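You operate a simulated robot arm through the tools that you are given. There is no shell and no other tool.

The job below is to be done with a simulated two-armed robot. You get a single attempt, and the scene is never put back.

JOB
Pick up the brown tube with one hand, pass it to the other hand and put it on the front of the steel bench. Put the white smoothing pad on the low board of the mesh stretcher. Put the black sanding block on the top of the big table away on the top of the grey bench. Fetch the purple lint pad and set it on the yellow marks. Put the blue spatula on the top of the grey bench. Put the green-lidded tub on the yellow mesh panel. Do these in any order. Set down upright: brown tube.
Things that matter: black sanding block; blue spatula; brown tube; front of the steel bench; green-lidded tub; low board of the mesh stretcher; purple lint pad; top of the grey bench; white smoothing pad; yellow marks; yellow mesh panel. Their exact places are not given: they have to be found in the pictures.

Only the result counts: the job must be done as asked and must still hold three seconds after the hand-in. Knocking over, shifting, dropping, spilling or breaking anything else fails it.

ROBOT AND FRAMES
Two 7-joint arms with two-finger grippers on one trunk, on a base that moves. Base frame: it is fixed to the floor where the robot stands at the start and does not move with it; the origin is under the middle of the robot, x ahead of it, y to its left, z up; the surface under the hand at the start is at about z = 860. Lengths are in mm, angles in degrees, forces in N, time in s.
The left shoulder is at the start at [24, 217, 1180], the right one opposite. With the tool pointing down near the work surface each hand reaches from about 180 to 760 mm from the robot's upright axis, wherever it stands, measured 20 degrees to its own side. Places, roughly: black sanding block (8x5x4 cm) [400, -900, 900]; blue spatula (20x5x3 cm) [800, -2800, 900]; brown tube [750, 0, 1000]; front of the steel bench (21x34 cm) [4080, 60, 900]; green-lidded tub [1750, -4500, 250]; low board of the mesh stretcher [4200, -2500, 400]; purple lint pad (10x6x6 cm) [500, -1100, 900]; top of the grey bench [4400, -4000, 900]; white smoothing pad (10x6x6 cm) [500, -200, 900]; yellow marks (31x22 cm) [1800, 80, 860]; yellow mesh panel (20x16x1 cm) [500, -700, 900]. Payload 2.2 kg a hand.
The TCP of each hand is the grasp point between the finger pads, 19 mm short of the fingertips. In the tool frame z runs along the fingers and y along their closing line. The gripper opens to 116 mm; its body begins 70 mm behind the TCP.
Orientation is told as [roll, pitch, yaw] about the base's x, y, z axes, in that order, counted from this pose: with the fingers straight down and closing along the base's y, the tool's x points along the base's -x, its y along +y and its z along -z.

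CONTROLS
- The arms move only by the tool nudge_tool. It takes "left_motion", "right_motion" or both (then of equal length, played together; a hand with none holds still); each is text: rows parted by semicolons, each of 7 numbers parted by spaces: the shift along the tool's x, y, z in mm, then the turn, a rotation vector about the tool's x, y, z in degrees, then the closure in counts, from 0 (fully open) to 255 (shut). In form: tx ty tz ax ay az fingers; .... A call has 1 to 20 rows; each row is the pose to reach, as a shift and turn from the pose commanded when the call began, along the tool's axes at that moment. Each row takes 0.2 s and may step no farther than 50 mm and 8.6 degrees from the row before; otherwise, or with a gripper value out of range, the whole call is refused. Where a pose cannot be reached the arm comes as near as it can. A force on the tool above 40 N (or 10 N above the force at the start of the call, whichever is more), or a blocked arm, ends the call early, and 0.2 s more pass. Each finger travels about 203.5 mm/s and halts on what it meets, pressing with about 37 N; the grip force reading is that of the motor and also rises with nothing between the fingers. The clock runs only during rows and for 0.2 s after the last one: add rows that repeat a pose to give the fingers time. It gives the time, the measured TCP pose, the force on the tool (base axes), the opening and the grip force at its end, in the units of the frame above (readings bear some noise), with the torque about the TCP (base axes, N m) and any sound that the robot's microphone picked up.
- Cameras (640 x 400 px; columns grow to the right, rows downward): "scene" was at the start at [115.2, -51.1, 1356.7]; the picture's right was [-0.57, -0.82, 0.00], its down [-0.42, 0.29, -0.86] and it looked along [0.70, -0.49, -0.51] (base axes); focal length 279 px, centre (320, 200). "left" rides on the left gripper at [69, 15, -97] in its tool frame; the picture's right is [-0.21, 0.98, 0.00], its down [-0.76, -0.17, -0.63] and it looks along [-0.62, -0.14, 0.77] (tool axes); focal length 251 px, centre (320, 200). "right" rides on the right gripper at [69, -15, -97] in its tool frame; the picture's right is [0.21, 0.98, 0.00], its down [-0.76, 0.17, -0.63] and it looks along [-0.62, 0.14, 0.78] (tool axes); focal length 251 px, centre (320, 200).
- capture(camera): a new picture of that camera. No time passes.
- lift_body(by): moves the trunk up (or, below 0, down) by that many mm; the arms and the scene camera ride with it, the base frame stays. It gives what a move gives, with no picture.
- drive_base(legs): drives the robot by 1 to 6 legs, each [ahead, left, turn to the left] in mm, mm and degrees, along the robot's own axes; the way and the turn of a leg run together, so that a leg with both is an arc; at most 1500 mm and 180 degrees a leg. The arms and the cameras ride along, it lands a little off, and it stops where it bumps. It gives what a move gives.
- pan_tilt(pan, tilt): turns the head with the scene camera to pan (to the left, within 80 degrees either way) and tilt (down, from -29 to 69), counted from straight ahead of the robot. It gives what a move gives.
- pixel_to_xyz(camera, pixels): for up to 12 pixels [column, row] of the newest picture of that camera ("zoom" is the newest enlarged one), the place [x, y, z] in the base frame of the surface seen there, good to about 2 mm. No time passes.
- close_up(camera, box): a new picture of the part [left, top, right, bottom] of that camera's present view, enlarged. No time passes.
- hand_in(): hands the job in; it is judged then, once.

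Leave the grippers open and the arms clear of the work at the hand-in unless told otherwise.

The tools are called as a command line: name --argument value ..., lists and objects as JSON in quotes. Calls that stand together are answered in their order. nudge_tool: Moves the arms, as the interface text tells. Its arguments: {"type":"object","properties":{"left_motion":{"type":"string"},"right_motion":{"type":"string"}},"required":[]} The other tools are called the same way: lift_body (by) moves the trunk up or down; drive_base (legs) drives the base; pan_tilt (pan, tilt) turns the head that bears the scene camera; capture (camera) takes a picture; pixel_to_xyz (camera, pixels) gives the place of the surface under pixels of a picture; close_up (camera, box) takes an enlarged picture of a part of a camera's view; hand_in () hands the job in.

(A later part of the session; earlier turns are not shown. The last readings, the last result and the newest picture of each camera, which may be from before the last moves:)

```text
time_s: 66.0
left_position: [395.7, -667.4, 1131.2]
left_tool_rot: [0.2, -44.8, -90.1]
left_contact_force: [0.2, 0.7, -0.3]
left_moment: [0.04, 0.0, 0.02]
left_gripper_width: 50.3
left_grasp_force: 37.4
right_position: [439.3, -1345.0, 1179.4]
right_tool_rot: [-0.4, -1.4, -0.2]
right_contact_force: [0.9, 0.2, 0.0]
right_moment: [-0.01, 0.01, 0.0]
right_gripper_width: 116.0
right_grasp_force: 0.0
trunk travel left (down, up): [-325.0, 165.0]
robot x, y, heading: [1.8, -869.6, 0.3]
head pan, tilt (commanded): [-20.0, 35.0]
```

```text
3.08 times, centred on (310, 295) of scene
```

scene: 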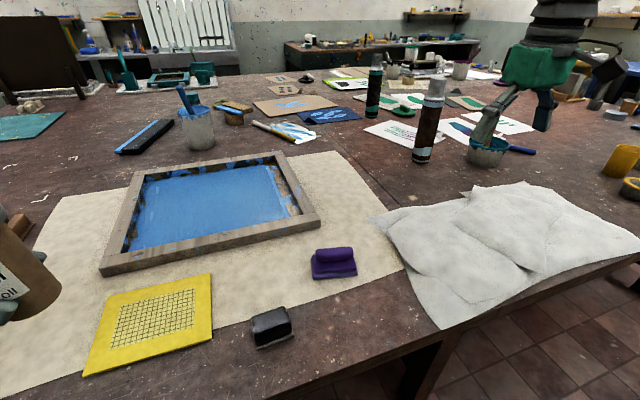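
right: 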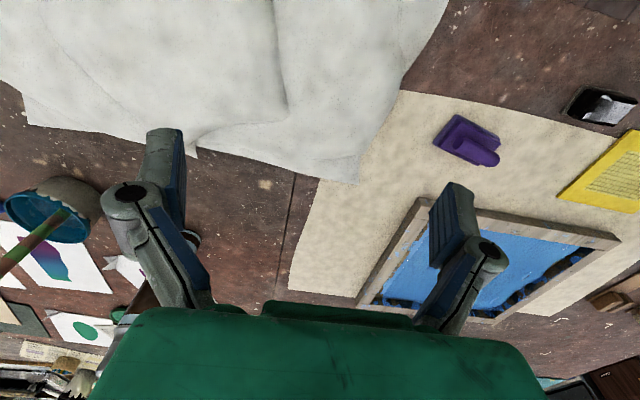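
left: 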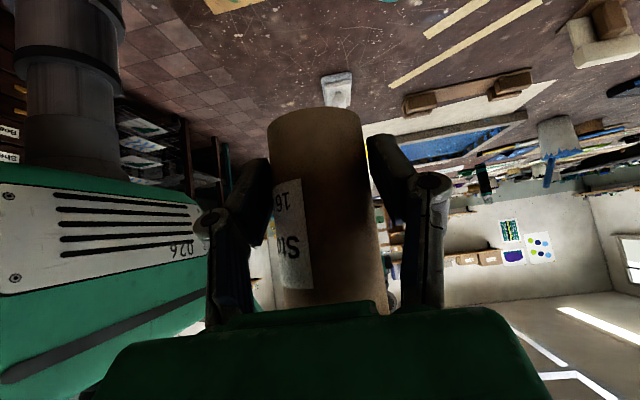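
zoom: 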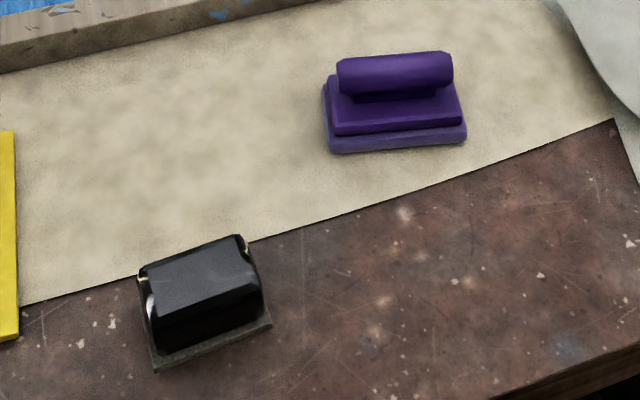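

pixel_to_xyz --camera "zoom" --pixels '[[333, 145], [466, 133], [326, 85], [345, 65], [445, 58], [345, 85], [450, 80], [395, 65], [155, 365], [270, 322], [145, 275], [240, 240]]'

pixel_to_xyz --camera "zoom" --pixels '[[200, 275], [155, 345], [262, 300], [395, 140], [400, 120], [300, 100], [300, 350]]'

```text
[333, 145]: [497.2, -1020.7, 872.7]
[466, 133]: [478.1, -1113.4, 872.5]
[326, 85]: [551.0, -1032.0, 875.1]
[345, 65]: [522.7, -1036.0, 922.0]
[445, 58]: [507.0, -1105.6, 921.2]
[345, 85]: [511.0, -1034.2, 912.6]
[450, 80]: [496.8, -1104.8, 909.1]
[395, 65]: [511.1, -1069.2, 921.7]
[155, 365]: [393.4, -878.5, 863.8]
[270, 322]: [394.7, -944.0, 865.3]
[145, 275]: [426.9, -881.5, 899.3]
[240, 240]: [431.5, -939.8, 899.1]
```

```text
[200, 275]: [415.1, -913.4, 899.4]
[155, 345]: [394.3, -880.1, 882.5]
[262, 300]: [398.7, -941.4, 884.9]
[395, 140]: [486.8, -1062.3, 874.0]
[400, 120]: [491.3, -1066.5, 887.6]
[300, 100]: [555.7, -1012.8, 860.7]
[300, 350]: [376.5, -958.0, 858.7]
```

Purple pad: base z 861–887, handle bar about 25 mm thick on top (z up to 922) running from about (520,−1035) to (503,−1106), so its direction is about −12° off the y axis. I take it across the bar: right hand goes above (514, −1070) at z≈1080 with yaw +78.

nudge_tool --right_motion "-7 28 10 -0.1 0.1 -7.8 0; -15 55 20 -0.2 0.2 -15.7 0; -22 83 30 -0.3 0.4 -23.5 0; -30 110 40 -0.4 0.5 -31.4 0; -37 138 50 -0.5 0.6 -39.2 0; -44 165 60 -0.6 0.7 -47 0; -52 193 70 -0.7 0.8 -54.9 0; -59 220 80 -0.8 1 -62.7 0; -67 248 90 -0.9 1.1 -70.6 0; -74 275 100 -0.95 1.2 -78.4 0; -74 275 100 -0.95 1.2 -78.4 0"

capture --camera "right"

```text
time_s: 68.5
left_position: [394.8, -665.7, 1130.5]
left_tool_rot: [0.3, -45.0, -90.2]
left_contact_force: [-0.2, -0.3, -0.4]
left_moment: [0.02, 0.01, 0.04]
left_gripper_width: 50.1
left_grasp_force: 37.0
right_position: [519.2, -1068.1, 1079.8]
right_tool_rot: [0.0, 0.5, 78.4]
right_contact_force: [-0.3, 0.2, -0.5]
right_moment: [0.0, -0.03, 0.0]
right_gripper_width: 116.0
right_grasp_force: 0.0
trunk travel left (down, up): [-325.0, 165.0]
robot x, y, heading: [1.4, -869.9, 0.4]
head pan, tilt (commanded): [-20.0, 35.0]
```

```text
taken
```

right: 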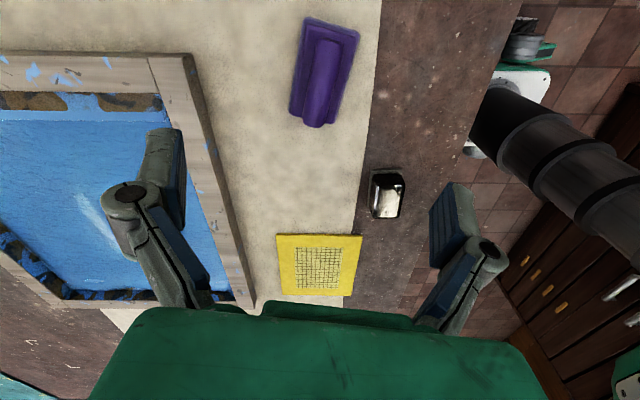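

The pad appears at (323,72) in the right camera, apparently turned a bit from my estimate. I measure its handle from here.

close_up --camera "right" --box '[270, 5, 380, 140]'

capture --camera "left"

```text
2.96 times, centred on (325, 72) of right
```

zoom: 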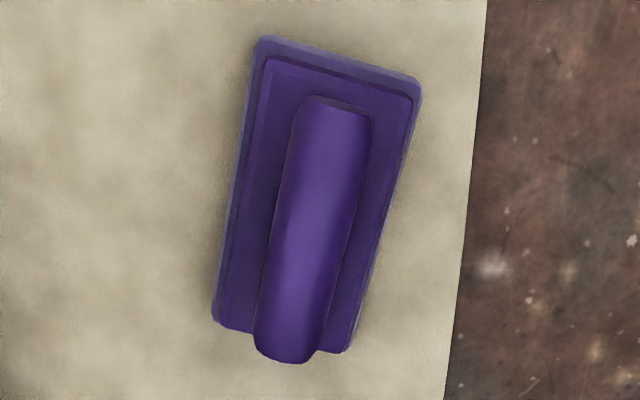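

```text
taken
```

left: 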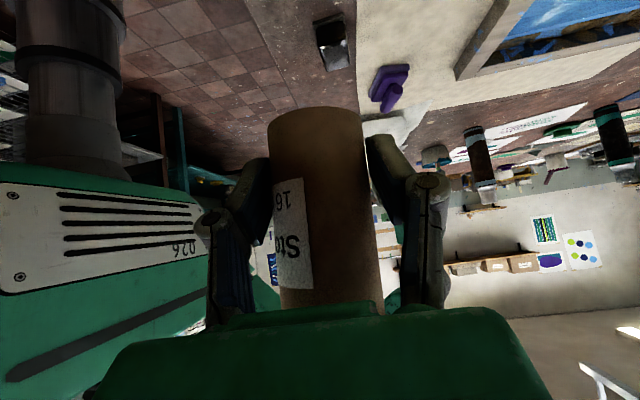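

The tube sits unchanged in the left hand. I measure the purple handle's ends and sides.

pixel_to_xyz --camera "zoom" --pixels '[[335, 105], [285, 350], [310, 230], [280, 230], [345, 230], [300, 120], [370, 120], [258, 340], [318, 345], [265, 45], [420, 90], [215, 315]]'

```text
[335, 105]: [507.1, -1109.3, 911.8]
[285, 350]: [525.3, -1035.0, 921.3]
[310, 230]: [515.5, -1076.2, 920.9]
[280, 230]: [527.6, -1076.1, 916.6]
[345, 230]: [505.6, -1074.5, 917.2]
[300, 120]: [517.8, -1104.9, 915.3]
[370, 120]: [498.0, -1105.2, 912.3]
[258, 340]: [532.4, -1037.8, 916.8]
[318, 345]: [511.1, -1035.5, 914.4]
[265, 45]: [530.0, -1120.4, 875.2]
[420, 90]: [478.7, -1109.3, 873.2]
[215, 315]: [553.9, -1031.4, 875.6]
```

The handle's centre is (515, −1071), about 23 mm wide, and the hand's yaw fits. I descend 168 mm with the fingers half closed, ready to grip the bar.

nudge_tool --right_motion "4 2 30 0 0 0 60; 4 2 75 0 0 0 60; 4 2 115 0 0 0 60; 4 2 145 0 0 0 60; 4 2 160 0 0 0 60; 4 2 168 0 0 0 60; 4 2 168 0 0 0 60"

capture --camera "right"

```text
time_s: 70.0
left_position: [395.0, -666.7, 1131.1]
left_tool_rot: [0.1, -45.0, -90.2]
left_contact_force: [-1.2, -0.4, -1.2]
left_moment: [0.04, 0.0, 0.0]
left_gripper_width: 49.7
left_grasp_force: 36.6
right_position: [512.5, -1075.1, 912.4]
right_tool_rot: [-0.2, 0.4, 78.1]
right_contact_force: [0.4, 0.4, -0.2]
right_moment: [-0.02, -0.01, 0.01]
right_gripper_width: 88.5
right_grasp_force: 0.1
trunk travel left (down, up): [-325.0, 165.0]
robot x, y, heading: [3.2, -866.2, 0.3]
head pan, tilt (commanded): [-20.0, 35.0]
```

```text
taken
```

right: 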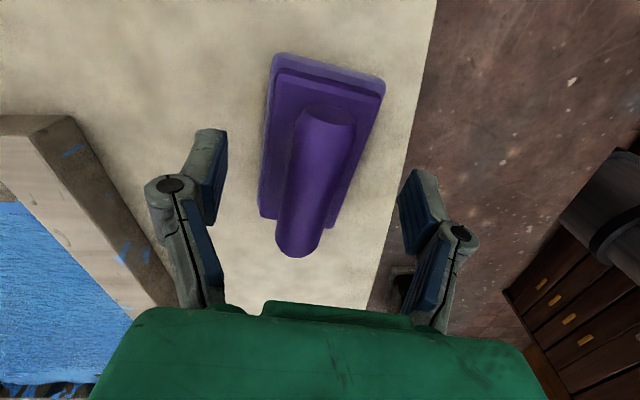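

The bar is centred between the fingers. I close the right gripper on it.

nudge_tool --right_motion "0 0 0 0 0 0 120; 0 0 0 0 0 0 180; 0 0 0 0 0 0 255; 0 0 0 0 0 0 255; 0 0 0 0 0 0 255"

capture --camera "right"

```text
time_s: 71.2
left_position: [396.5, -667.1, 1130.6]
left_tool_rot: [0.2, -45.0, -90.1]
left_contact_force: [0.5, 0.0, -0.9]
left_moment: [0.0, 0.02, -0.01]
left_gripper_width: 49.6
left_grasp_force: 37.0
right_position: [513.5, -1076.1, 912.3]
right_tool_rot: [-0.1, 0.3, 78.2]
right_contact_force: [-0.6, -0.1, 1.1]
right_moment: [-0.01, -0.08, -0.02]
right_gripper_width: 26.2
right_grasp_force: 37.1
trunk travel left (down, up): [-325.0, 165.0]
robot x, y, heading: [1.0, -871.7, 0.3]
head pan, tilt (commanded): [-20.0, 35.0]
```

```text
taken
```

right: 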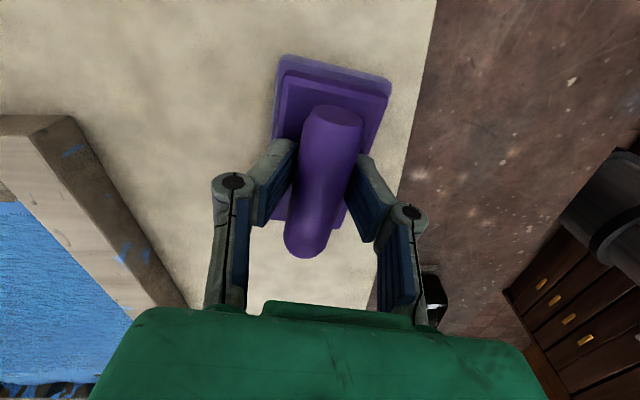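

Gripped (26 mm, 37 N). I lift it 200 mm.

nudge_tool --right_motion "0 0 -20 0 0 0 255; 0 0 -50 0 0 0 255; 0 0 -90 0 0 0 255; 0 0 -135 0 0 0 255; 0 0 -180 0 0 0 255; 0 0 -200 0 0 0 255; 0 0 -200 0 0 0 255"

capture --camera "right"

capture --camera "scene"

```text
time_s: 72.8
left_position: [395.3, -666.2, 1131.2]
left_tool_rot: [0.3, -44.8, -90.1]
left_contact_force: [-0.2, -0.3, -0.7]
left_moment: [0.0, 0.0, 0.02]
left_gripper_width: 49.3
left_grasp_force: 37.6
right_position: [514.3, -1074.4, 1110.1]
right_tool_rot: [0.0, 0.4, 78.3]
right_contact_force: [-0.5, 0.0, -0.7]
right_moment: [0.01, 0.01, 0.02]
right_gripper_width: 26.1
right_grasp_force: 36.6
trunk travel left (down, up): [-325.0, 165.0]
robot x, y, heading: [3.7, -870.7, 0.4]
head pan, tilt (commanded): [-20.0, 35.0]
```

```text
taken
```

right: 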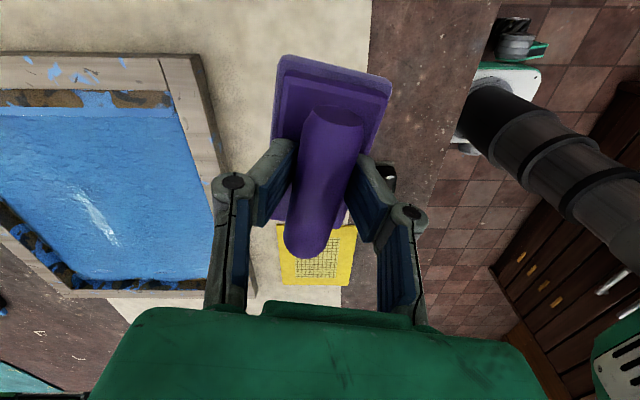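

```text
taken
```

scene: 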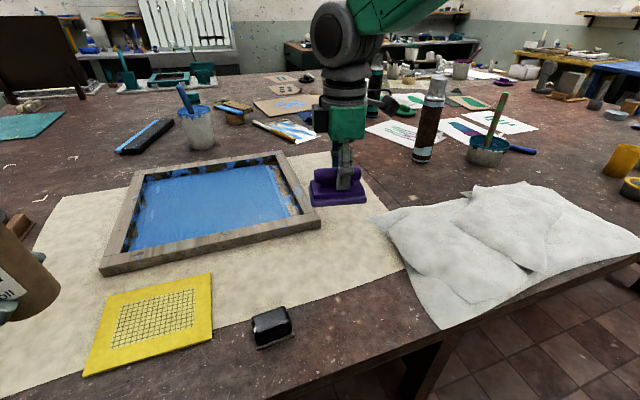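

Both objects are held. Now I drive to the left aisle: left along the table front to y≈850. Everything held is well above the table items (lowest point z≈1060).

drive_base --legs '[[0, 870, 0], [0, 860, 0]]'

pan_tilt --pan 30 --tilt 20

capture --camera "scene"

```text
time_s: 81.6
left_position: [377.6, 1061.5, 1130.0]
left_tool_rot: [0.2, -45.0, -89.3]
left_contact_force: [0.2, 0.4, -0.3]
left_moment: [0.01, -0.01, 0.01]
left_gripper_width: 47.9
left_grasp_force: 37.1
right_position: [503.5, 655.3, 1109.8]
right_tool_rot: [0.0, 0.6, 79.2]
right_contact_force: [-0.1, 0.0, -1.0]
right_moment: [-0.03, -0.01, 0.0]
right_gripper_width: 26.4
right_grasp_force: 36.9
trunk travel left (down, up): [-325.0, 165.0]
robot x, y, heading: [-11.8, 852.2, 1.4]
head pan, tilt (commanded): [-20.0, 35.0]
```

```text
time_s: 82.7
left_position: [375.0, 1043.4, 1135.0]
left_tool_rot: [0.3, -44.1, -89.4]
left_contact_force: [-0.1, -0.5, -1.1]
left_moment: [0.01, 0.02, 0.02]
left_gripper_width: 47.9
left_grasp_force: 37.0
right_position: [503.3, 638.0, 1109.2]
right_tool_rot: [0.1, -0.3, 79.2]
right_contact_force: [0.0, -0.1, -0.8]
right_moment: [-0.02, 0.02, -0.03]
right_gripper_width: 26.5
right_grasp_force: 37.2
trunk travel left (down, up): [-325.0, 165.0]
robot x, y, heading: [-8.2, 844.2, 1.3]
head pan, tilt (commanded): [30.0, 20.0]
```

```text
taken
```

scene: 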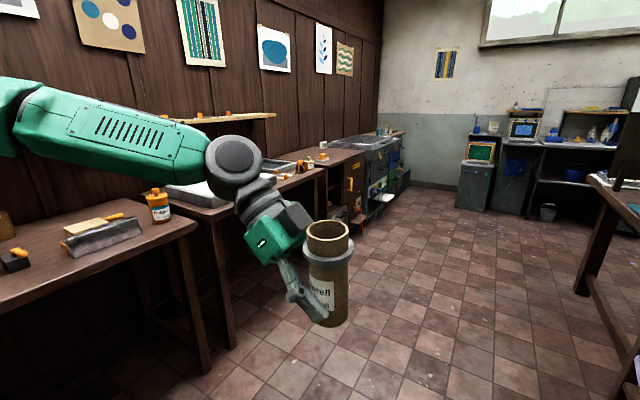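

The tube still looks upright. I check the grip and how near the left desk and far furniture are.

close_up --camera "scene" --box '[220, 150, 400, 350]'

pixel_to_xyz --camera "scene" --pixels '[[195, 228], [230, 345], [205, 370], [350, 195], [475, 195], [545, 210], [590, 185], [585, 285], [637, 378], [520, 160], [560, 190], [430, 250]]'

```text
2.00 times, centred on (310, 250) of scene
```

zoom: 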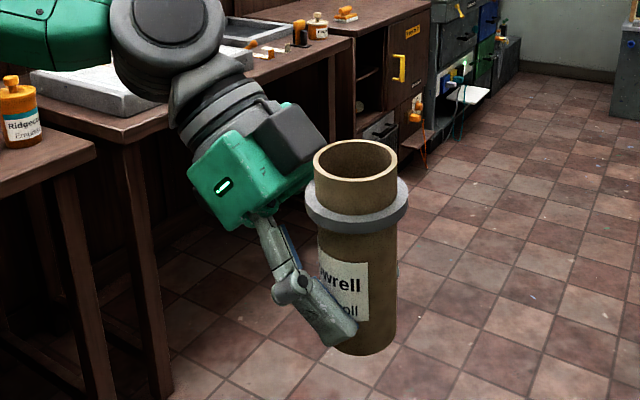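

```text
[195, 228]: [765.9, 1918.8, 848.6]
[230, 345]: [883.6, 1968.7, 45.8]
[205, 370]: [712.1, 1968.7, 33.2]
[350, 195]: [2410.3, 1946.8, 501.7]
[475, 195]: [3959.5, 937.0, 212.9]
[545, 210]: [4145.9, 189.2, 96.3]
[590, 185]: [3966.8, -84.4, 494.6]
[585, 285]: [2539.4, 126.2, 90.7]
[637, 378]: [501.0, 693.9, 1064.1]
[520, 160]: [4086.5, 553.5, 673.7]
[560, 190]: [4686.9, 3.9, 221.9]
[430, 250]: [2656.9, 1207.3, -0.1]
```

The grip is good. I drive ahead along the left aisle, correcting the heading a little.

drive_base --legs '[[0, 0, -1.3], [1000, 0, 0], [970, 0, 0]]'

pan_tilt --pan -30 --tilt 20

capture --camera "scene"

```text
time_s: 92.8
left_position: [2300.4, 1111.7, 1132.1]
left_tool_rot: [0.4, -44.9, -88.0]
left_contact_force: [0.8, 1.4, -0.3]
left_moment: [0.01, 0.03, 0.01]
left_gripper_width: 46.8
left_grasp_force: 36.5
right_position: [2436.8, 709.1, 1111.3]
right_tool_rot: [-0.2, 0.4, 80.6]
right_contact_force: [0.1, -0.2, -1.1]
right_moment: [-0.05, 0.0, 0.05]
right_gripper_width: 26.3
right_grasp_force: 37.1
trunk travel left (down, up): [-325.0, 165.0]
robot x, y, heading: [1917.6, 890.5, 2.9]
head pan, tilt (commanded): [30.0, 20.0]
```

```text
time_s: 94.0
left_position: [2299.0, 1100.8, 1134.2]
left_tool_rot: [0.5, -44.4, -88.1]
left_contact_force: [0.9, -0.3, -0.9]
left_moment: [0.02, 0.03, 0.01]
left_gripper_width: 46.8
left_grasp_force: 37.3
right_position: [2433.8, 699.7, 1109.8]
right_tool_rot: [-0.2, -0.1, 80.6]
right_contact_force: [0.7, -0.6, -0.1]
right_moment: [-0.02, -0.02, 0.0]
right_gripper_width: 26.4
right_grasp_force: 37.1
trunk travel left (down, up): [-325.0, 165.0]
robot x, y, heading: [1920.5, 891.4, 2.7]
head pan, tilt (commanded): [-30.0, 20.0]
```

```text
taken
```

scene: 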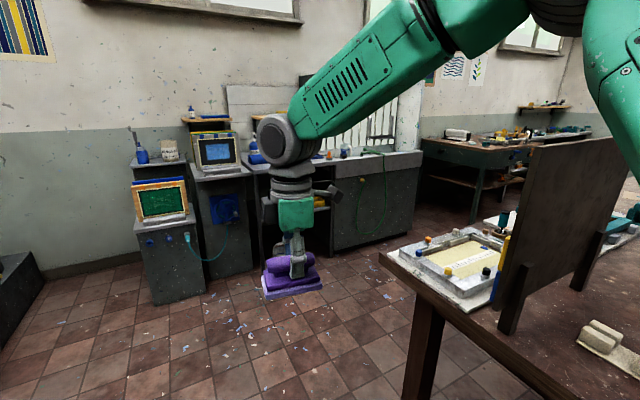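

I'm at (1920, 891), heading 2.8°. I turn right by 92.8° to face the table with the teal mat.

drive_base --legs '[[0, 0, -92.8]]'

pan_tilt --pan -10 --tilt 35

capture --camera "scene"

```text
time_s: 98.4
left_position: [2106.1, 501.6, 1134.5]
left_tool_rot: [0.6, -44.6, 178.2]
left_contact_force: [0.0, -0.4, 0.0]
left_moment: [-0.04, 0.02, 0.0]
left_gripper_width: 46.7
left_grasp_force: 36.9
right_position: [1696.1, 390.8, 1111.5]
right_tool_rot: [-0.3, 0.1, -13.1]
right_contact_force: [-0.8, -0.5, -0.2]
right_moment: [0.0, 0.04, -0.03]
right_gripper_width: 26.2
right_grasp_force: 37.5
trunk travel left (down, up): [-325.0, 165.0]
robot x, y, heading: [1918.1, 892.5, -91.0]
head pan, tilt (commanded): [-30.0, 20.0]
```

```text
time_s: 99.2
left_position: [2105.5, 503.9, 1135.1]
left_tool_rot: [0.8, -44.5, 177.9]
left_contact_force: [-0.1, -0.2, -0.6]
left_moment: [-0.05, 0.0, -0.01]
left_gripper_width: 46.5
left_grasp_force: 37.1
right_position: [1696.8, 393.8, 1112.1]
right_tool_rot: [-0.4, 0.0, -13.1]
right_contact_force: [-0.1, 0.3, 0.6]
right_moment: [0.01, 0.0, -0.02]
right_gripper_width: 26.3
right_grasp_force: 36.9
trunk travel left (down, up): [-325.0, 165.0]
robot x, y, heading: [1919.8, 890.2, -91.0]
head pan, tilt (commanded): [-10.0, 35.0]
```

```text
taken
```

scene: 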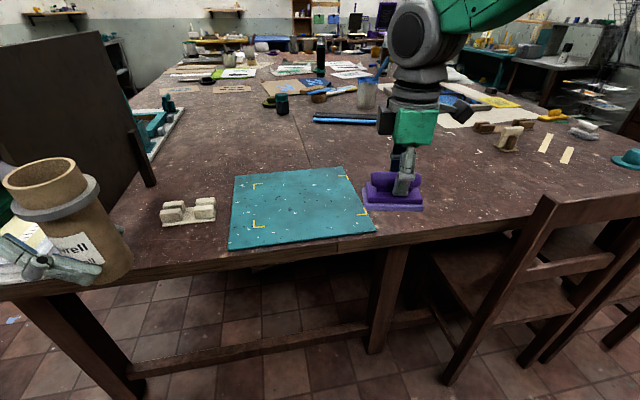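

I see the teal mat with its marks at (300,205), a chair on the right and the dark board on the left. I measure marks, chair leg and table edge from here.

close_up --camera "scene" --box '[220, 150, 440, 270]'

pixel_to_xyz --camera "scene" --pixels '[[445, 382], [548, 200], [430, 310], [375, 345], [300, 250], [130, 370], [260, 226], [190, 212], [150, 185], [455, 230], [440, 260], [60, 280]]'

```text
2.91 times, centred on (330, 210) of scene
```

zoom: 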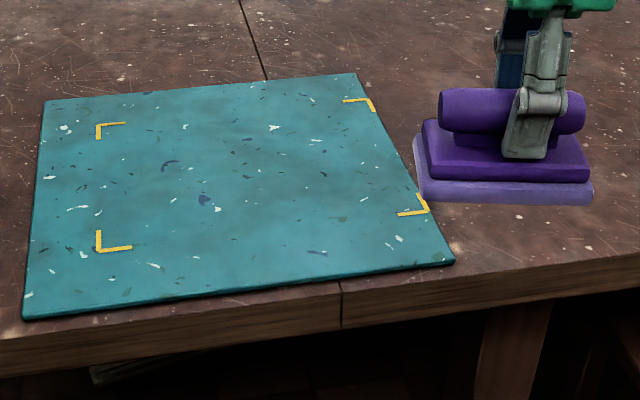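

```text
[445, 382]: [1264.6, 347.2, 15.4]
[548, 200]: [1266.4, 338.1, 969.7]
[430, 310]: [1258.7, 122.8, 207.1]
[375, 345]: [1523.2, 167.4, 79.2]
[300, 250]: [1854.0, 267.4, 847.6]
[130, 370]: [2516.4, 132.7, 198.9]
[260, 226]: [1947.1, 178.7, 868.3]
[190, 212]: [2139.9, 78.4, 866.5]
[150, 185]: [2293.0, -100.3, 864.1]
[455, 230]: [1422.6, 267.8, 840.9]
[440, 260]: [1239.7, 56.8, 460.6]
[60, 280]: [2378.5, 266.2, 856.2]
```

The left forearm with the tube would come too near the dark board (x≈2290) if I went straight in. Instead I turn left to heading about −40° and stand at about (1480, 640), reaching the marks diagonally with the right hand.

drive_base --legs '[[0, 0, 51], [-175, -474, 0]]'

pan_tilt --pan -15 --tilt 35

capture --camera "scene"

capture --camera "right"

```text
time_s: 104.6
left_position: [1910.6, 543.8, 1131.6]
left_tool_rot: [0.9, -45.4, -129.9]
left_contact_force: [1.9, 0.5, -1.0]
left_moment: [-0.07, 0.07, -0.03]
left_gripper_width: 46.6
left_grasp_force: 37.1
right_position: [1743.9, 152.8, 1113.8]
right_tool_rot: [-0.6, 0.7, 39.0]
right_contact_force: [1.6, 0.4, -0.5]
right_moment: [-0.07, 0.08, 0.0]
right_gripper_width: 26.1
right_grasp_force: 37.0
trunk travel left (down, up): [-325.0, 165.0]
robot x, y, heading: [1481.6, 625.8, -39.1]
head pan, tilt (commanded): [-10.0, 35.0]
```

```text
time_s: 105.3
left_position: [1901.9, 536.9, 1135.4]
left_tool_rot: [0.9, -44.7, -130.2]
left_contact_force: [0.5, 0.5, -0.4]
left_moment: [-0.02, 0.02, -0.04]
left_gripper_width: 46.5
left_grasp_force: 36.8
right_position: [1736.4, 147.8, 1113.8]
right_tool_rot: [-0.6, 0.1, 39.0]
right_contact_force: [0.3, 0.0, -0.9]
right_moment: [-0.01, 0.0, -0.02]
right_gripper_width: 26.1
right_grasp_force: 37.3
trunk travel left (down, up): [-325.0, 165.0]
robot x, y, heading: [1480.2, 628.7, -39.0]
head pan, tilt (commanded): [-15.0, 35.0]
```

```text
taken
```

scene: 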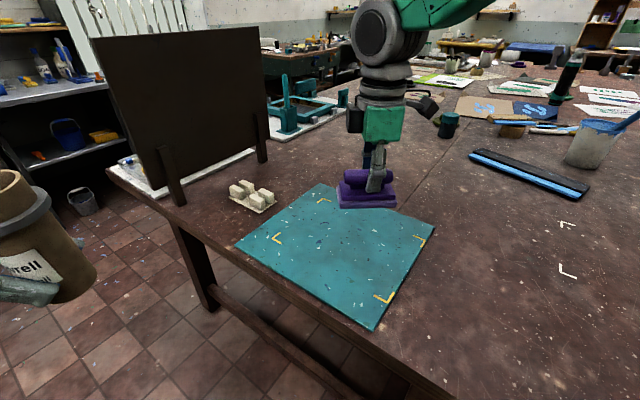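

```text
taken
```

right: 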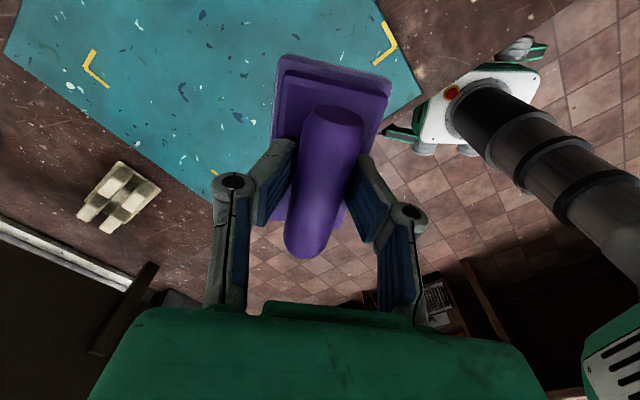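

The right hand is at (1736, 148, 1114). I move it over the marks' centre (1803, 72) and lower it to about 4 mm above the mat.

nudge_tool --right_motion "-1 -34 0 0 0 0 255; -3 -67 0 0 0 0 255; -4 -101 0 0 0 0 255; -4 -101 45 0 0 0 255; -4 -101 90 0 0 0 255; -4 -101 130 0 0 0 255; -4 -101 165 0 0 0 255; -4 -101 180 0 0 0 255; -4 -101 188 0 0 0 255; -4 -101 188 0 0 0 255"

capture --camera "scene"

capture --camera "right"

```text
time_s: 107.5
left_position: [1894.5, 530.2, 1137.8]
left_tool_rot: [0.9, -44.3, -130.1]
left_contact_force: [1.1, -0.5, -0.1]
left_moment: [0.04, -0.01, 0.01]
left_gripper_width: 46.7
left_grasp_force: 37.7
right_position: [1798.8, 62.0, 925.1]
right_tool_rot: [-0.6, -0.4, 38.8]
right_contact_force: [-0.1, -0.6, -1.6]
right_moment: [0.01, -0.03, 0.01]
right_gripper_width: 26.4
right_grasp_force: 36.4
trunk travel left (down, up): [-325.0, 165.0]
robot x, y, heading: [1480.0, 624.8, -39.0]
head pan, tilt (commanded): [-15.0, 35.0]
```

```text
taken
```

scene: 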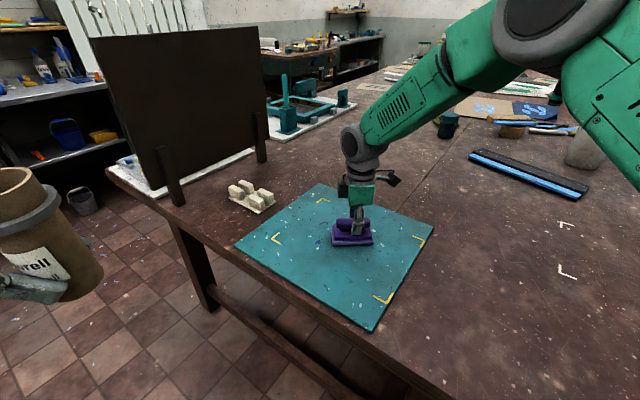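

```text
taken
```

right: 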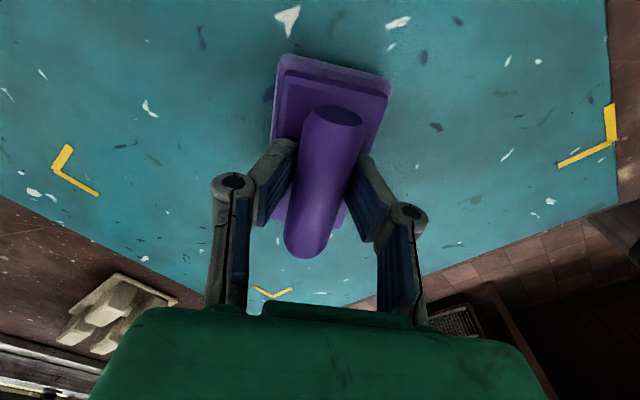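

The pad is over the middle of the marks, about 4–5 mm above the mat. I lower gently until it touches.

nudge_tool --right_motion "0 0 2 0 0 0 255; 0 0 4 0 0 0 255; 0 0 5.5 0 0 0 255; 0 0 5.5 0 0 0 255"

```text
time_s: 108.5
left_position: [1893.8, 528.2, 1137.4]
left_tool_rot: [1.0, -44.2, -130.2]
left_contact_force: [-0.4, -0.3, -0.4]
left_moment: [-0.01, -0.02, 0.01]
left_gripper_width: 46.6
left_grasp_force: 36.8
right_position: [1796.6, 60.4, 918.6]
right_tool_rot: [-0.6, -0.4, 38.7]
right_contact_force: [-0.7, -0.9, -0.9]
right_moment: [-0.01, -0.01, 0.0]
right_gripper_width: 26.4
right_grasp_force: 37.0
trunk travel left (down, up): [-325.0, 165.0]
robot x, y, heading: [1479.8, 626.8, -39.3]
head pan, tilt (commanded): [-15.0, 35.0]
```

No contact force yet at z=918.6. I look closely at the gap.

close_up --camera "scene" --box '[300, 180, 400, 260]'

pixel_to_xyz --camera "zoom" --pixels '[[270, 320], [460, 310], [260, 345], [350, 370], [200, 330], [340, 230], [300, 275], [350, 305]]'

```text
5.00 times, centred on (350, 220) of scene
```

zoom: 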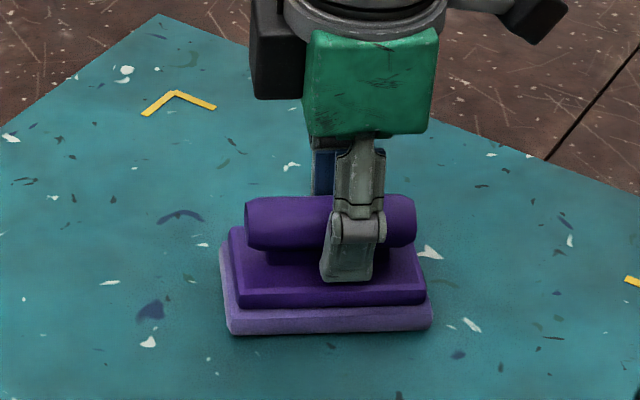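

```text
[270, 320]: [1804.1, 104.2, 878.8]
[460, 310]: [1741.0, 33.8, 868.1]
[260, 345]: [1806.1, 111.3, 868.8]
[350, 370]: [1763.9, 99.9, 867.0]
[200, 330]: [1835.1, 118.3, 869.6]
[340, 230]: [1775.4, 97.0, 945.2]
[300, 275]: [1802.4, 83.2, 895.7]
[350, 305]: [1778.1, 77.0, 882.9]
```

There's still a small gap under the pad. I lower further in 1.5 mm steps and watch the force.

nudge_tool --right_motion "0 0 1.5 0 0 0 255; 0 0 3 0 0 0 255; 0 0 3 0 0 0 255"

```text
time_s: 109.3
left_position: [1895.9, 532.2, 1137.5]
left_tool_rot: [1.0, -44.3, -130.3]
left_contact_force: [-0.5, 0.5, -1.2]
left_moment: [0.03, -0.07, 0.01]
left_gripper_width: 46.8
left_grasp_force: 36.8
right_position: [1801.3, 64.8, 918.8]
right_tool_rot: [-0.7, -0.3, 38.8]
right_contact_force: [1.0, 1.2, 7.1]
right_moment: [0.04, 0.29, -0.08]
right_gripper_width: 26.3
right_grasp_force: 36.7
trunk travel left (down, up): [-325.0, 165.0]
robot x, y, heading: [1479.9, 625.5, -39.1]
head pan, tilt (commanded): [-15.0, 35.0]
```

Contact: 7 N upward. I open the fingers and raise the hand straight up.

nudge_tool --right_motion "0 0 3 0 0 0 190; 0 0 3 0 0 0 120; 0 0 3 0 0 0 60; 0 0 3 0 0 0 60; 0 0 -10 0 0 0 60; 0 0 -40 0 0 0 60; 0 0 -80 0 0 0 60; 0 0 -125 0 0 0 60; 0 0 -170 0 0 0 60; 0 0 -200 0 0 0 60; 0 0 -200 0 0 0 60"

capture --camera "scene"

capture --camera "right"

```text
time_s: 111.7
left_position: [1899.3, 534.1, 1135.8]
left_tool_rot: [0.9, -44.5, -130.1]
left_contact_force: [0.1, 0.2, -0.6]
left_moment: [-0.01, -0.01, 0.02]
left_gripper_width: 46.7
left_grasp_force: 37.0
right_position: [1797.9, 67.5, 1115.7]
right_tool_rot: [-0.5, -0.1, 38.9]
right_contact_force: [0.5, -0.2, 0.6]
right_moment: [0.01, 0.0, 0.0]
right_gripper_width: 89.0
right_grasp_force: 0.0
trunk travel left (down, up): [-325.0, 165.0]
robot x, y, heading: [1480.4, 632.0, -39.2]
head pan, tilt (commanded): [-15.0, 35.0]
```

```text
taken
```

scene: 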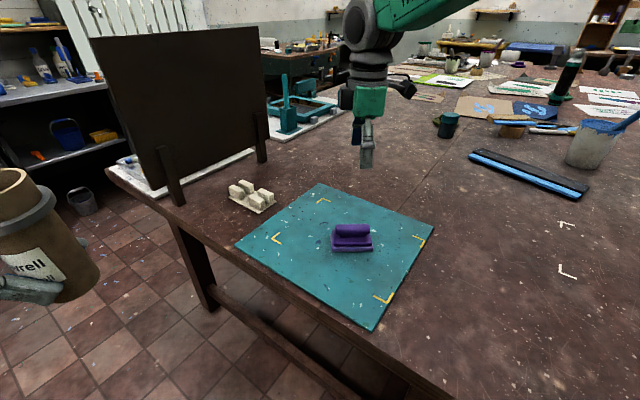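

```text
taken
```

right: 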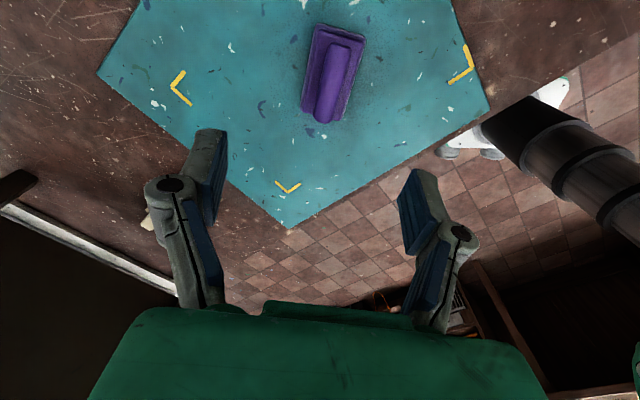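

The purple pad sits in the middle of the yellow marks. Next the tube goes to the steel bench. I tuck the right hand in (turning it back straight) before driving.

nudge_tool --right_motion "10 10 -4 0 0 7.8 0; 21 20 -8 0 0 15.6 0; 31 30 -12 0 0 23.4 0; 41 40 -16 0 0 31.2 0; 52 50 -20 0 0 39 0; 62 60 -24 0 0 46.8 0; 72 70 -28 0 0 54.6 0; 82 80 -32 0 0 62.4 0; 93 90 -36 0 0 70.2 0; 103 101 -40 0 0 78 0; 103 101 -40 0 0 78 0"

drive_base --legs '[[0, 0, 39], [0, 270, 0]]'

```text
time_s: 114.1
left_position: [1899.4, 533.7, 1136.6]
left_tool_rot: [0.9, -44.5, -130.1]
left_contact_force: [-0.4, 0.4, -0.6]
left_moment: [0.02, -0.03, -0.03]
left_gripper_width: 46.5
left_grasp_force: 37.5
right_position: [1656.4, 83.0, 1158.3]
right_tool_rot: [0.0, -0.6, -39.2]
right_contact_force: [-0.1, -0.3, 0.2]
right_moment: [0.0, 0.01, 0.01]
right_gripper_width: 115.9
right_grasp_force: 0.1
trunk travel left (down, up): [-325.0, 165.0]
robot x, y, heading: [1476.3, 631.1, -39.0]
head pan, tilt (commanded): [-15.0, 35.0]
```

```text
time_s: 117.8
left_position: [1859.9, 1074.2, 1137.0]
left_tool_rot: [0.9, -43.7, -90.5]
left_contact_force: [-0.1, 0.7, -0.5]
left_moment: [0.0, -0.02, 0.01]
left_gripper_width: 46.8
left_grasp_force: 36.8
right_position: [1961.6, 572.5, 1153.3]
right_tool_rot: [0.8, -0.5, 0.5]
right_contact_force: [-0.5, -0.3, 0.2]
right_moment: [0.06, -0.02, 0.02]
right_gripper_width: 115.9
right_grasp_force: 0.1
trunk travel left (down, up): [-325.0, 165.0]
robot x, y, heading: [1476.9, 896.3, 0.5]
head pan, tilt (commanded): [-15.0, 35.0]
```

I drive ahead along the aisle to x≈2880 and look at the far wall.

drive_base --legs '[[1400, 0, 0]]'

pan_tilt --pan -30 --tilt 15

capture --camera "scene"

```text
time_s: 124.8
left_position: [3262.7, 1070.3, 1141.0]
left_tool_rot: [1.1, -43.1, -91.0]
left_contact_force: [-0.2, -1.0, -0.4]
left_moment: [0.05, 0.0, 0.03]
left_gripper_width: 46.5
left_grasp_force: 37.1
right_position: [3361.0, 567.6, 1151.4]
right_tool_rot: [1.2, -0.7, 0.1]
right_contact_force: [0.5, -0.5, -1.3]
right_moment: [0.05, -0.02, -0.03]
right_gripper_width: 115.8
right_grasp_force: 0.1
trunk travel left (down, up): [-325.0, 165.0]
robot x, y, heading: [2884.8, 903.5, 0.5]
head pan, tilt (commanded): [-15.0, 35.0]
```

```text
time_s: 125.6
left_position: [3259.0, 1069.0, 1140.7]
left_tool_rot: [1.3, -43.2, -91.2]
left_contact_force: [-0.3, -0.5, 0.4]
left_moment: [0.0, -0.02, 0.0]
left_gripper_width: 46.4
left_grasp_force: 37.0
right_position: [3358.9, 564.9, 1152.0]
right_tool_rot: [1.3, -0.7, 0.1]
right_contact_force: [0.2, -0.5, -0.1]
right_moment: [0.02, 0.02, 0.0]
right_gripper_width: 116.0
right_grasp_force: 0.1
trunk travel left (down, up): [-325.0, 165.0]
robot x, y, heading: [2884.6, 902.7, 0.1]
head pan, tilt (commanded): [-30.0, 15.0]
```

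```text
taken
```

scene: 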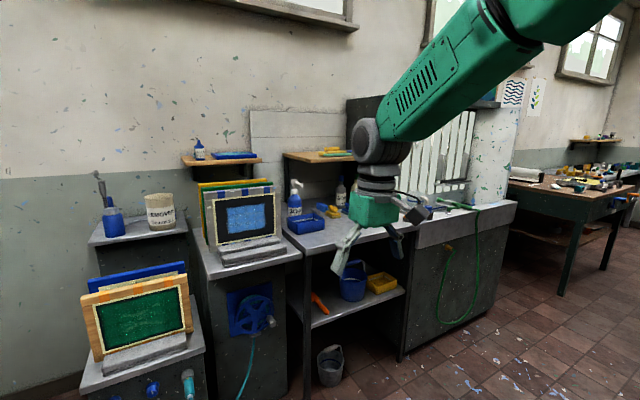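

The steel bench is the grey top at about (330,240) with bottles and a blue box at its back and a free front strip. I enlarge and measure it.

close_up --camera "scene" --box '[250, 160, 430, 290]'

pixel_to_xyz --camera "scene" --pixels '[[305, 250], [330, 245], [375, 235], [410, 230], [290, 240], [305, 225], [335, 215], [430, 240], [350, 240], [240, 265], [320, 235], [360, 225]]'

```text
3.08 times, centred on (340, 225) of scene
```

zoom: 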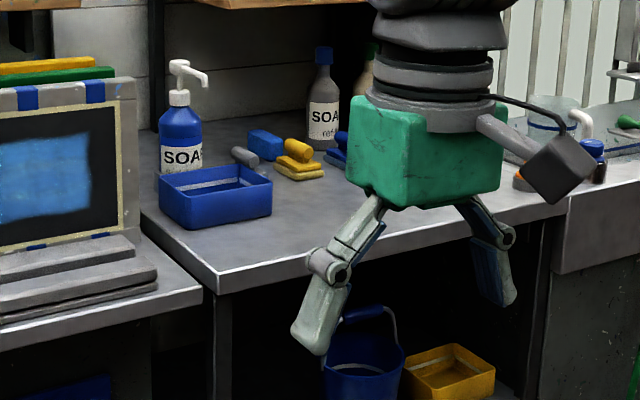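

```text
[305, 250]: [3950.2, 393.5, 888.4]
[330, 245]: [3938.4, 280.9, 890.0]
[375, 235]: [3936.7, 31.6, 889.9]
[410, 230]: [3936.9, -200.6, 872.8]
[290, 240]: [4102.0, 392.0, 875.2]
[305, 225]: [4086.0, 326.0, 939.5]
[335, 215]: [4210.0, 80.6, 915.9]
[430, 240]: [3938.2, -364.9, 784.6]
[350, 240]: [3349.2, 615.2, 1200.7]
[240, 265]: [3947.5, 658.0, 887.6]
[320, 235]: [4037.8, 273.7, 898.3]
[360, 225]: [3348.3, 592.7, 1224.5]
```

Bench front edge at x≈3937, top at z≈898, y from about 390 to −240; the free front strip is around (4050, 60). I drive ahead to x≈3230, then right to y≈−110.

drive_base --legs '[[350, 0, 0], [0, -1010, 0]]'

pan_tilt --pan 5 --tilt 30

capture --camera "scene"

```text
time_s: 132.7
left_position: [3616.3, 55.6, 1144.2]
left_tool_rot: [1.4, -42.8, -91.7]
left_contact_force: [-0.7, -0.4, 0.5]
left_moment: [-0.01, -0.06, 0.01]
left_gripper_width: 46.7
left_grasp_force: 36.6
right_position: [3714.1, -449.5, 1150.6]
right_tool_rot: [1.7, -0.8, -0.2]
right_contact_force: [0.1, 0.4, 1.0]
right_moment: [0.02, -0.02, 0.02]
right_gripper_width: 116.0
right_grasp_force: 0.1
trunk travel left (down, up): [-325.0, 165.0]
robot x, y, heading: [3247.3, -105.8, -0.2]
head pan, tilt (commanded): [-30.0, 15.0]
```

```text
time_s: 133.7
left_position: [3614.4, -1.9, 1150.3]
left_tool_rot: [1.6, -40.1, -92.0]
left_contact_force: [-0.4, -1.2, -0.2]
left_moment: [0.07, -0.04, 0.02]
left_gripper_width: 46.7
left_grasp_force: 37.1
right_position: [3710.8, -506.1, 1136.6]
right_tool_rot: [4.2, -0.9, -0.5]
right_contact_force: [-0.5, -1.4, 0.2]
right_moment: [0.15, -0.04, 0.01]
right_gripper_width: 116.0
right_grasp_force: 0.0
trunk travel left (down, up): [-325.0, 165.0]
robot x, y, heading: [3241.6, -111.7, 0.1]
head pan, tilt (commanded): [5.0, 30.0]
```

```text
taken
```

scene: 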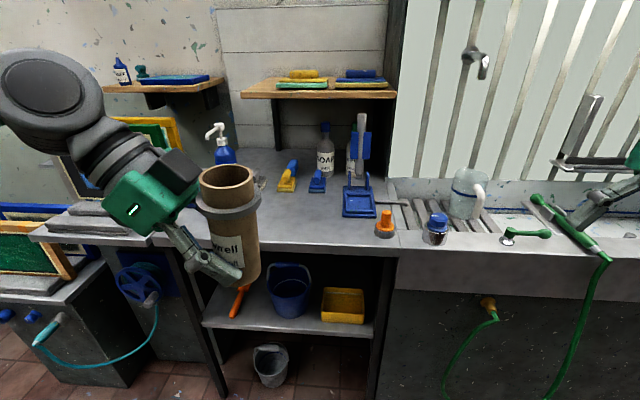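

Both hands' readings shifted after stopping (y −57 mm, a roll of about 2.5°): the robot seems to sway or lean. I take another reading with a small head move to see if it settles.

pan_tilt --pan 0 --tilt 32

capture --camera "scene"

```text
time_s: 134.4
left_position: [3616.8, 73.4, 1139.9]
left_tool_rot: [1.1, -43.6, -91.4]
left_contact_force: [1.4, -1.3, -1.3]
left_moment: [-0.03, 0.1, -0.11]
left_gripper_width: 46.4
left_grasp_force: 36.9
right_position: [3710.6, -432.6, 1151.8]
right_tool_rot: [1.1, -0.6, -0.4]
right_contact_force: [-0.7, -1.8, -0.9]
right_moment: [0.07, -0.1, 0.04]
right_gripper_width: 116.2
right_grasp_force: 0.1
trunk travel left (down, up): [-325.0, 165.0]
robot x, y, heading: [3244.3, -97.3, -0.0]
head pan, tilt (commanded): [0.0, 32.0]
```

```text
taken
```

scene: 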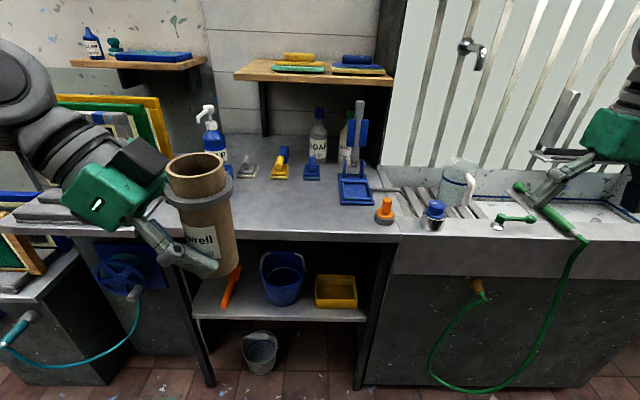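

It is a slow rocking after the sideways drive. I let it settle by holding still for 3 s.

nudge_tool --right_motion "0 0 0 0 0 0 0; 0 0 0 0 0 0 0; 0 0 0 0 0 0 0; 0 0 0 0 0 0 0; 0 0 0 0 0 0 0; 0 0 0 0 0 0 0; 0 0 0 0 0 0 0; 0 0 0 0 0 0 0; 0 0 0 0 0 0 0; 0 0 0 0 0 0 0; 0 0 0 0 0 0 0; 0 0 0 0 0 0 0; 0 0 0 0 0 0 0; 0 0 0 0 0 0 0; 0 0 0 0 0 0 0"

capture --camera "scene"

close_up --camera "scene" --box '[130, 80, 430, 270]'

```text
time_s: 137.6
left_position: [3612.8, 27.1, 1146.3]
left_tool_rot: [1.3, -41.4, -91.6]
left_contact_force: [0.0, -0.9, -0.6]
left_moment: [0.0, 0.02, -0.01]
left_gripper_width: 46.5
left_grasp_force: 37.1
right_position: [3713.2, -476.9, 1142.4]
right_tool_rot: [3.1, -0.8, -0.2]
right_contact_force: [-1.0, -0.4, -0.7]
right_moment: [0.02, -0.04, 0.0]
right_gripper_width: 116.0
right_grasp_force: 0.0
trunk travel left (down, up): [-325.0, 165.0]
robot x, y, heading: [3239.7, -107.3, 0.2]
head pan, tilt (commanded): [0.0, 32.0]
```

```text
taken
```

scene: 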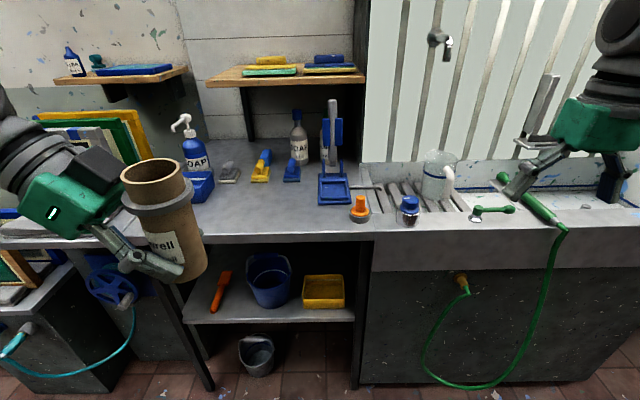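

```text
2.11 times, centred on (280, 175) of scene
```

zoom: 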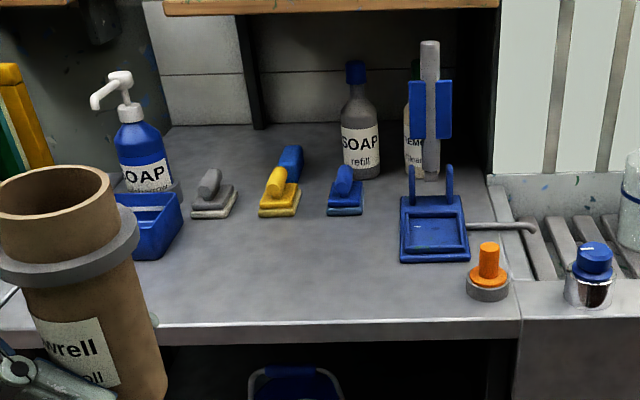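

It still rocks a little around a slight lean. I wait another 4 s.

nudge_tool --right_motion "0 0 0 0 0 0 0; 0 0 0 0 0 0 0; 0 0 0 0 0 0 0; 0 0 0 0 0 0 0; 0 0 0 0 0 0 0; 0 0 0 0 0 0 0; 0 0 0 0 0 0 0; 0 0 0 0 0 0 0; 0 0 0 0 0 0 0; 0 0 0 0 0 0 0; 0 0 0 0 0 0 0; 0 0 0 0 0 0 0; 0 0 0 0 0 0 0; 0 0 0 0 0 0 0; 0 0 0 0 0 0 0; 0 0 0 0 0 0 0; 0 0 0 0 0 0 0; 0 0 0 0 0 0 0; 0 0 0 0 0 0 0; 0 0 0 0 0 0 0"

pixel_to_xyz --camera "zoom" --pixels '[[200, 330], [350, 325], [515, 320], [215, 215], [280, 215], [345, 212], [435, 262], [487, 297], [170, 255], [300, 270], [400, 300], [150, 180]]'

```text
time_s: 142.0
left_position: [3611.8, -22.7, 1151.8]
left_tool_rot: [1.6, -39.3, -92.1]
left_contact_force: [0.7, -1.6, 0.0]
left_moment: [0.17, 0.01, -0.02]
left_gripper_width: 46.4
left_grasp_force: 36.7
right_position: [3709.5, -527.4, 1130.5]
right_tool_rot: [5.3, -0.8, -0.7]
right_contact_force: [-1.5, -2.8, -0.8]
right_moment: [0.24, -0.13, -0.03]
right_gripper_width: 116.0
right_grasp_force: 0.2
trunk travel left (down, up): [-325.0, 165.0]
robot x, y, heading: [3243.8, -120.0, 0.2]
head pan, tilt (commanded): [0.0, 32.0]
stopped in row 20 (right hand): the arm was blocked; the commanded pose is now the measured one
```

```text
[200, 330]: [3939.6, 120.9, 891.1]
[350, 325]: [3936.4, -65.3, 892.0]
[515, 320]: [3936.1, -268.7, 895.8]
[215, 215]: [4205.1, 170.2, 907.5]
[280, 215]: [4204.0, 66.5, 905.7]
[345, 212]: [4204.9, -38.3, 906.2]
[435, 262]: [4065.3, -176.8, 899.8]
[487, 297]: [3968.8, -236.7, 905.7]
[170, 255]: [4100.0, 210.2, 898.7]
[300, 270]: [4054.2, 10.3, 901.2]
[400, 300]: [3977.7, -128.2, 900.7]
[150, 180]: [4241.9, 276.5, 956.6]
```

The lean is growing (right-hand roll now 5°): the whole robot leans to the right. I must find out why before going on. I look down at the base and floor.

pan_tilt --pan 0 --tilt 65

capture --camera "scene"

capture --camera "right"

capture --camera "left"

```text
time_s: 143.0
left_position: [3610.4, -1.3, 1149.6]
left_tool_rot: [1.7, -40.3, -92.1]
left_contact_force: [-0.8, -0.8, 0.8]
left_moment: [0.02, -0.03, 0.04]
left_gripper_width: 46.5
left_grasp_force: 37.1
right_position: [3708.8, -503.9, 1137.5]
right_tool_rot: [4.2, -1.0, -0.5]
right_contact_force: [-0.4, -1.5, 0.0]
right_moment: [0.06, -0.02, -0.01]
right_gripper_width: 116.0
right_grasp_force: 0.1
trunk travel left (down, up): [-325.0, 165.0]
robot x, y, heading: [3243.8, -113.0, 0.3]
head pan, tilt (commanded): [0.0, 65.0]
```

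```text
taken
```

scene: 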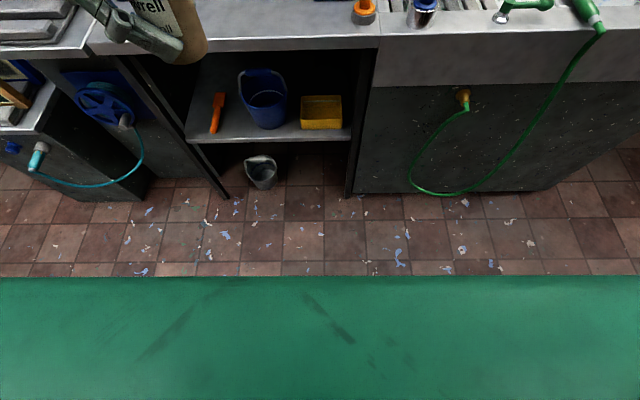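

```text
taken
```

right: 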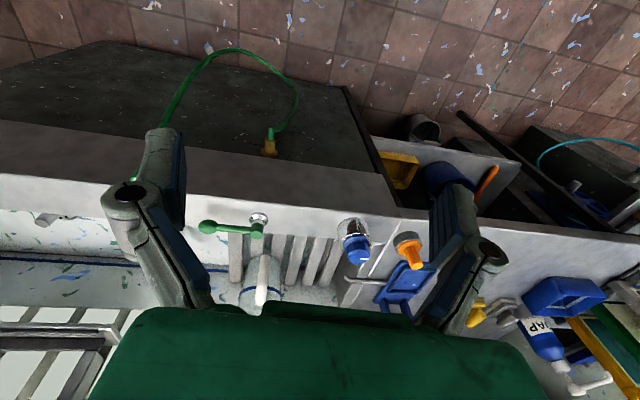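

```text
taken
```

left: 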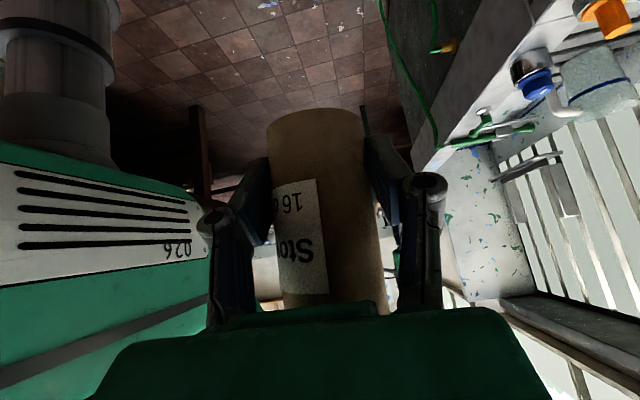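

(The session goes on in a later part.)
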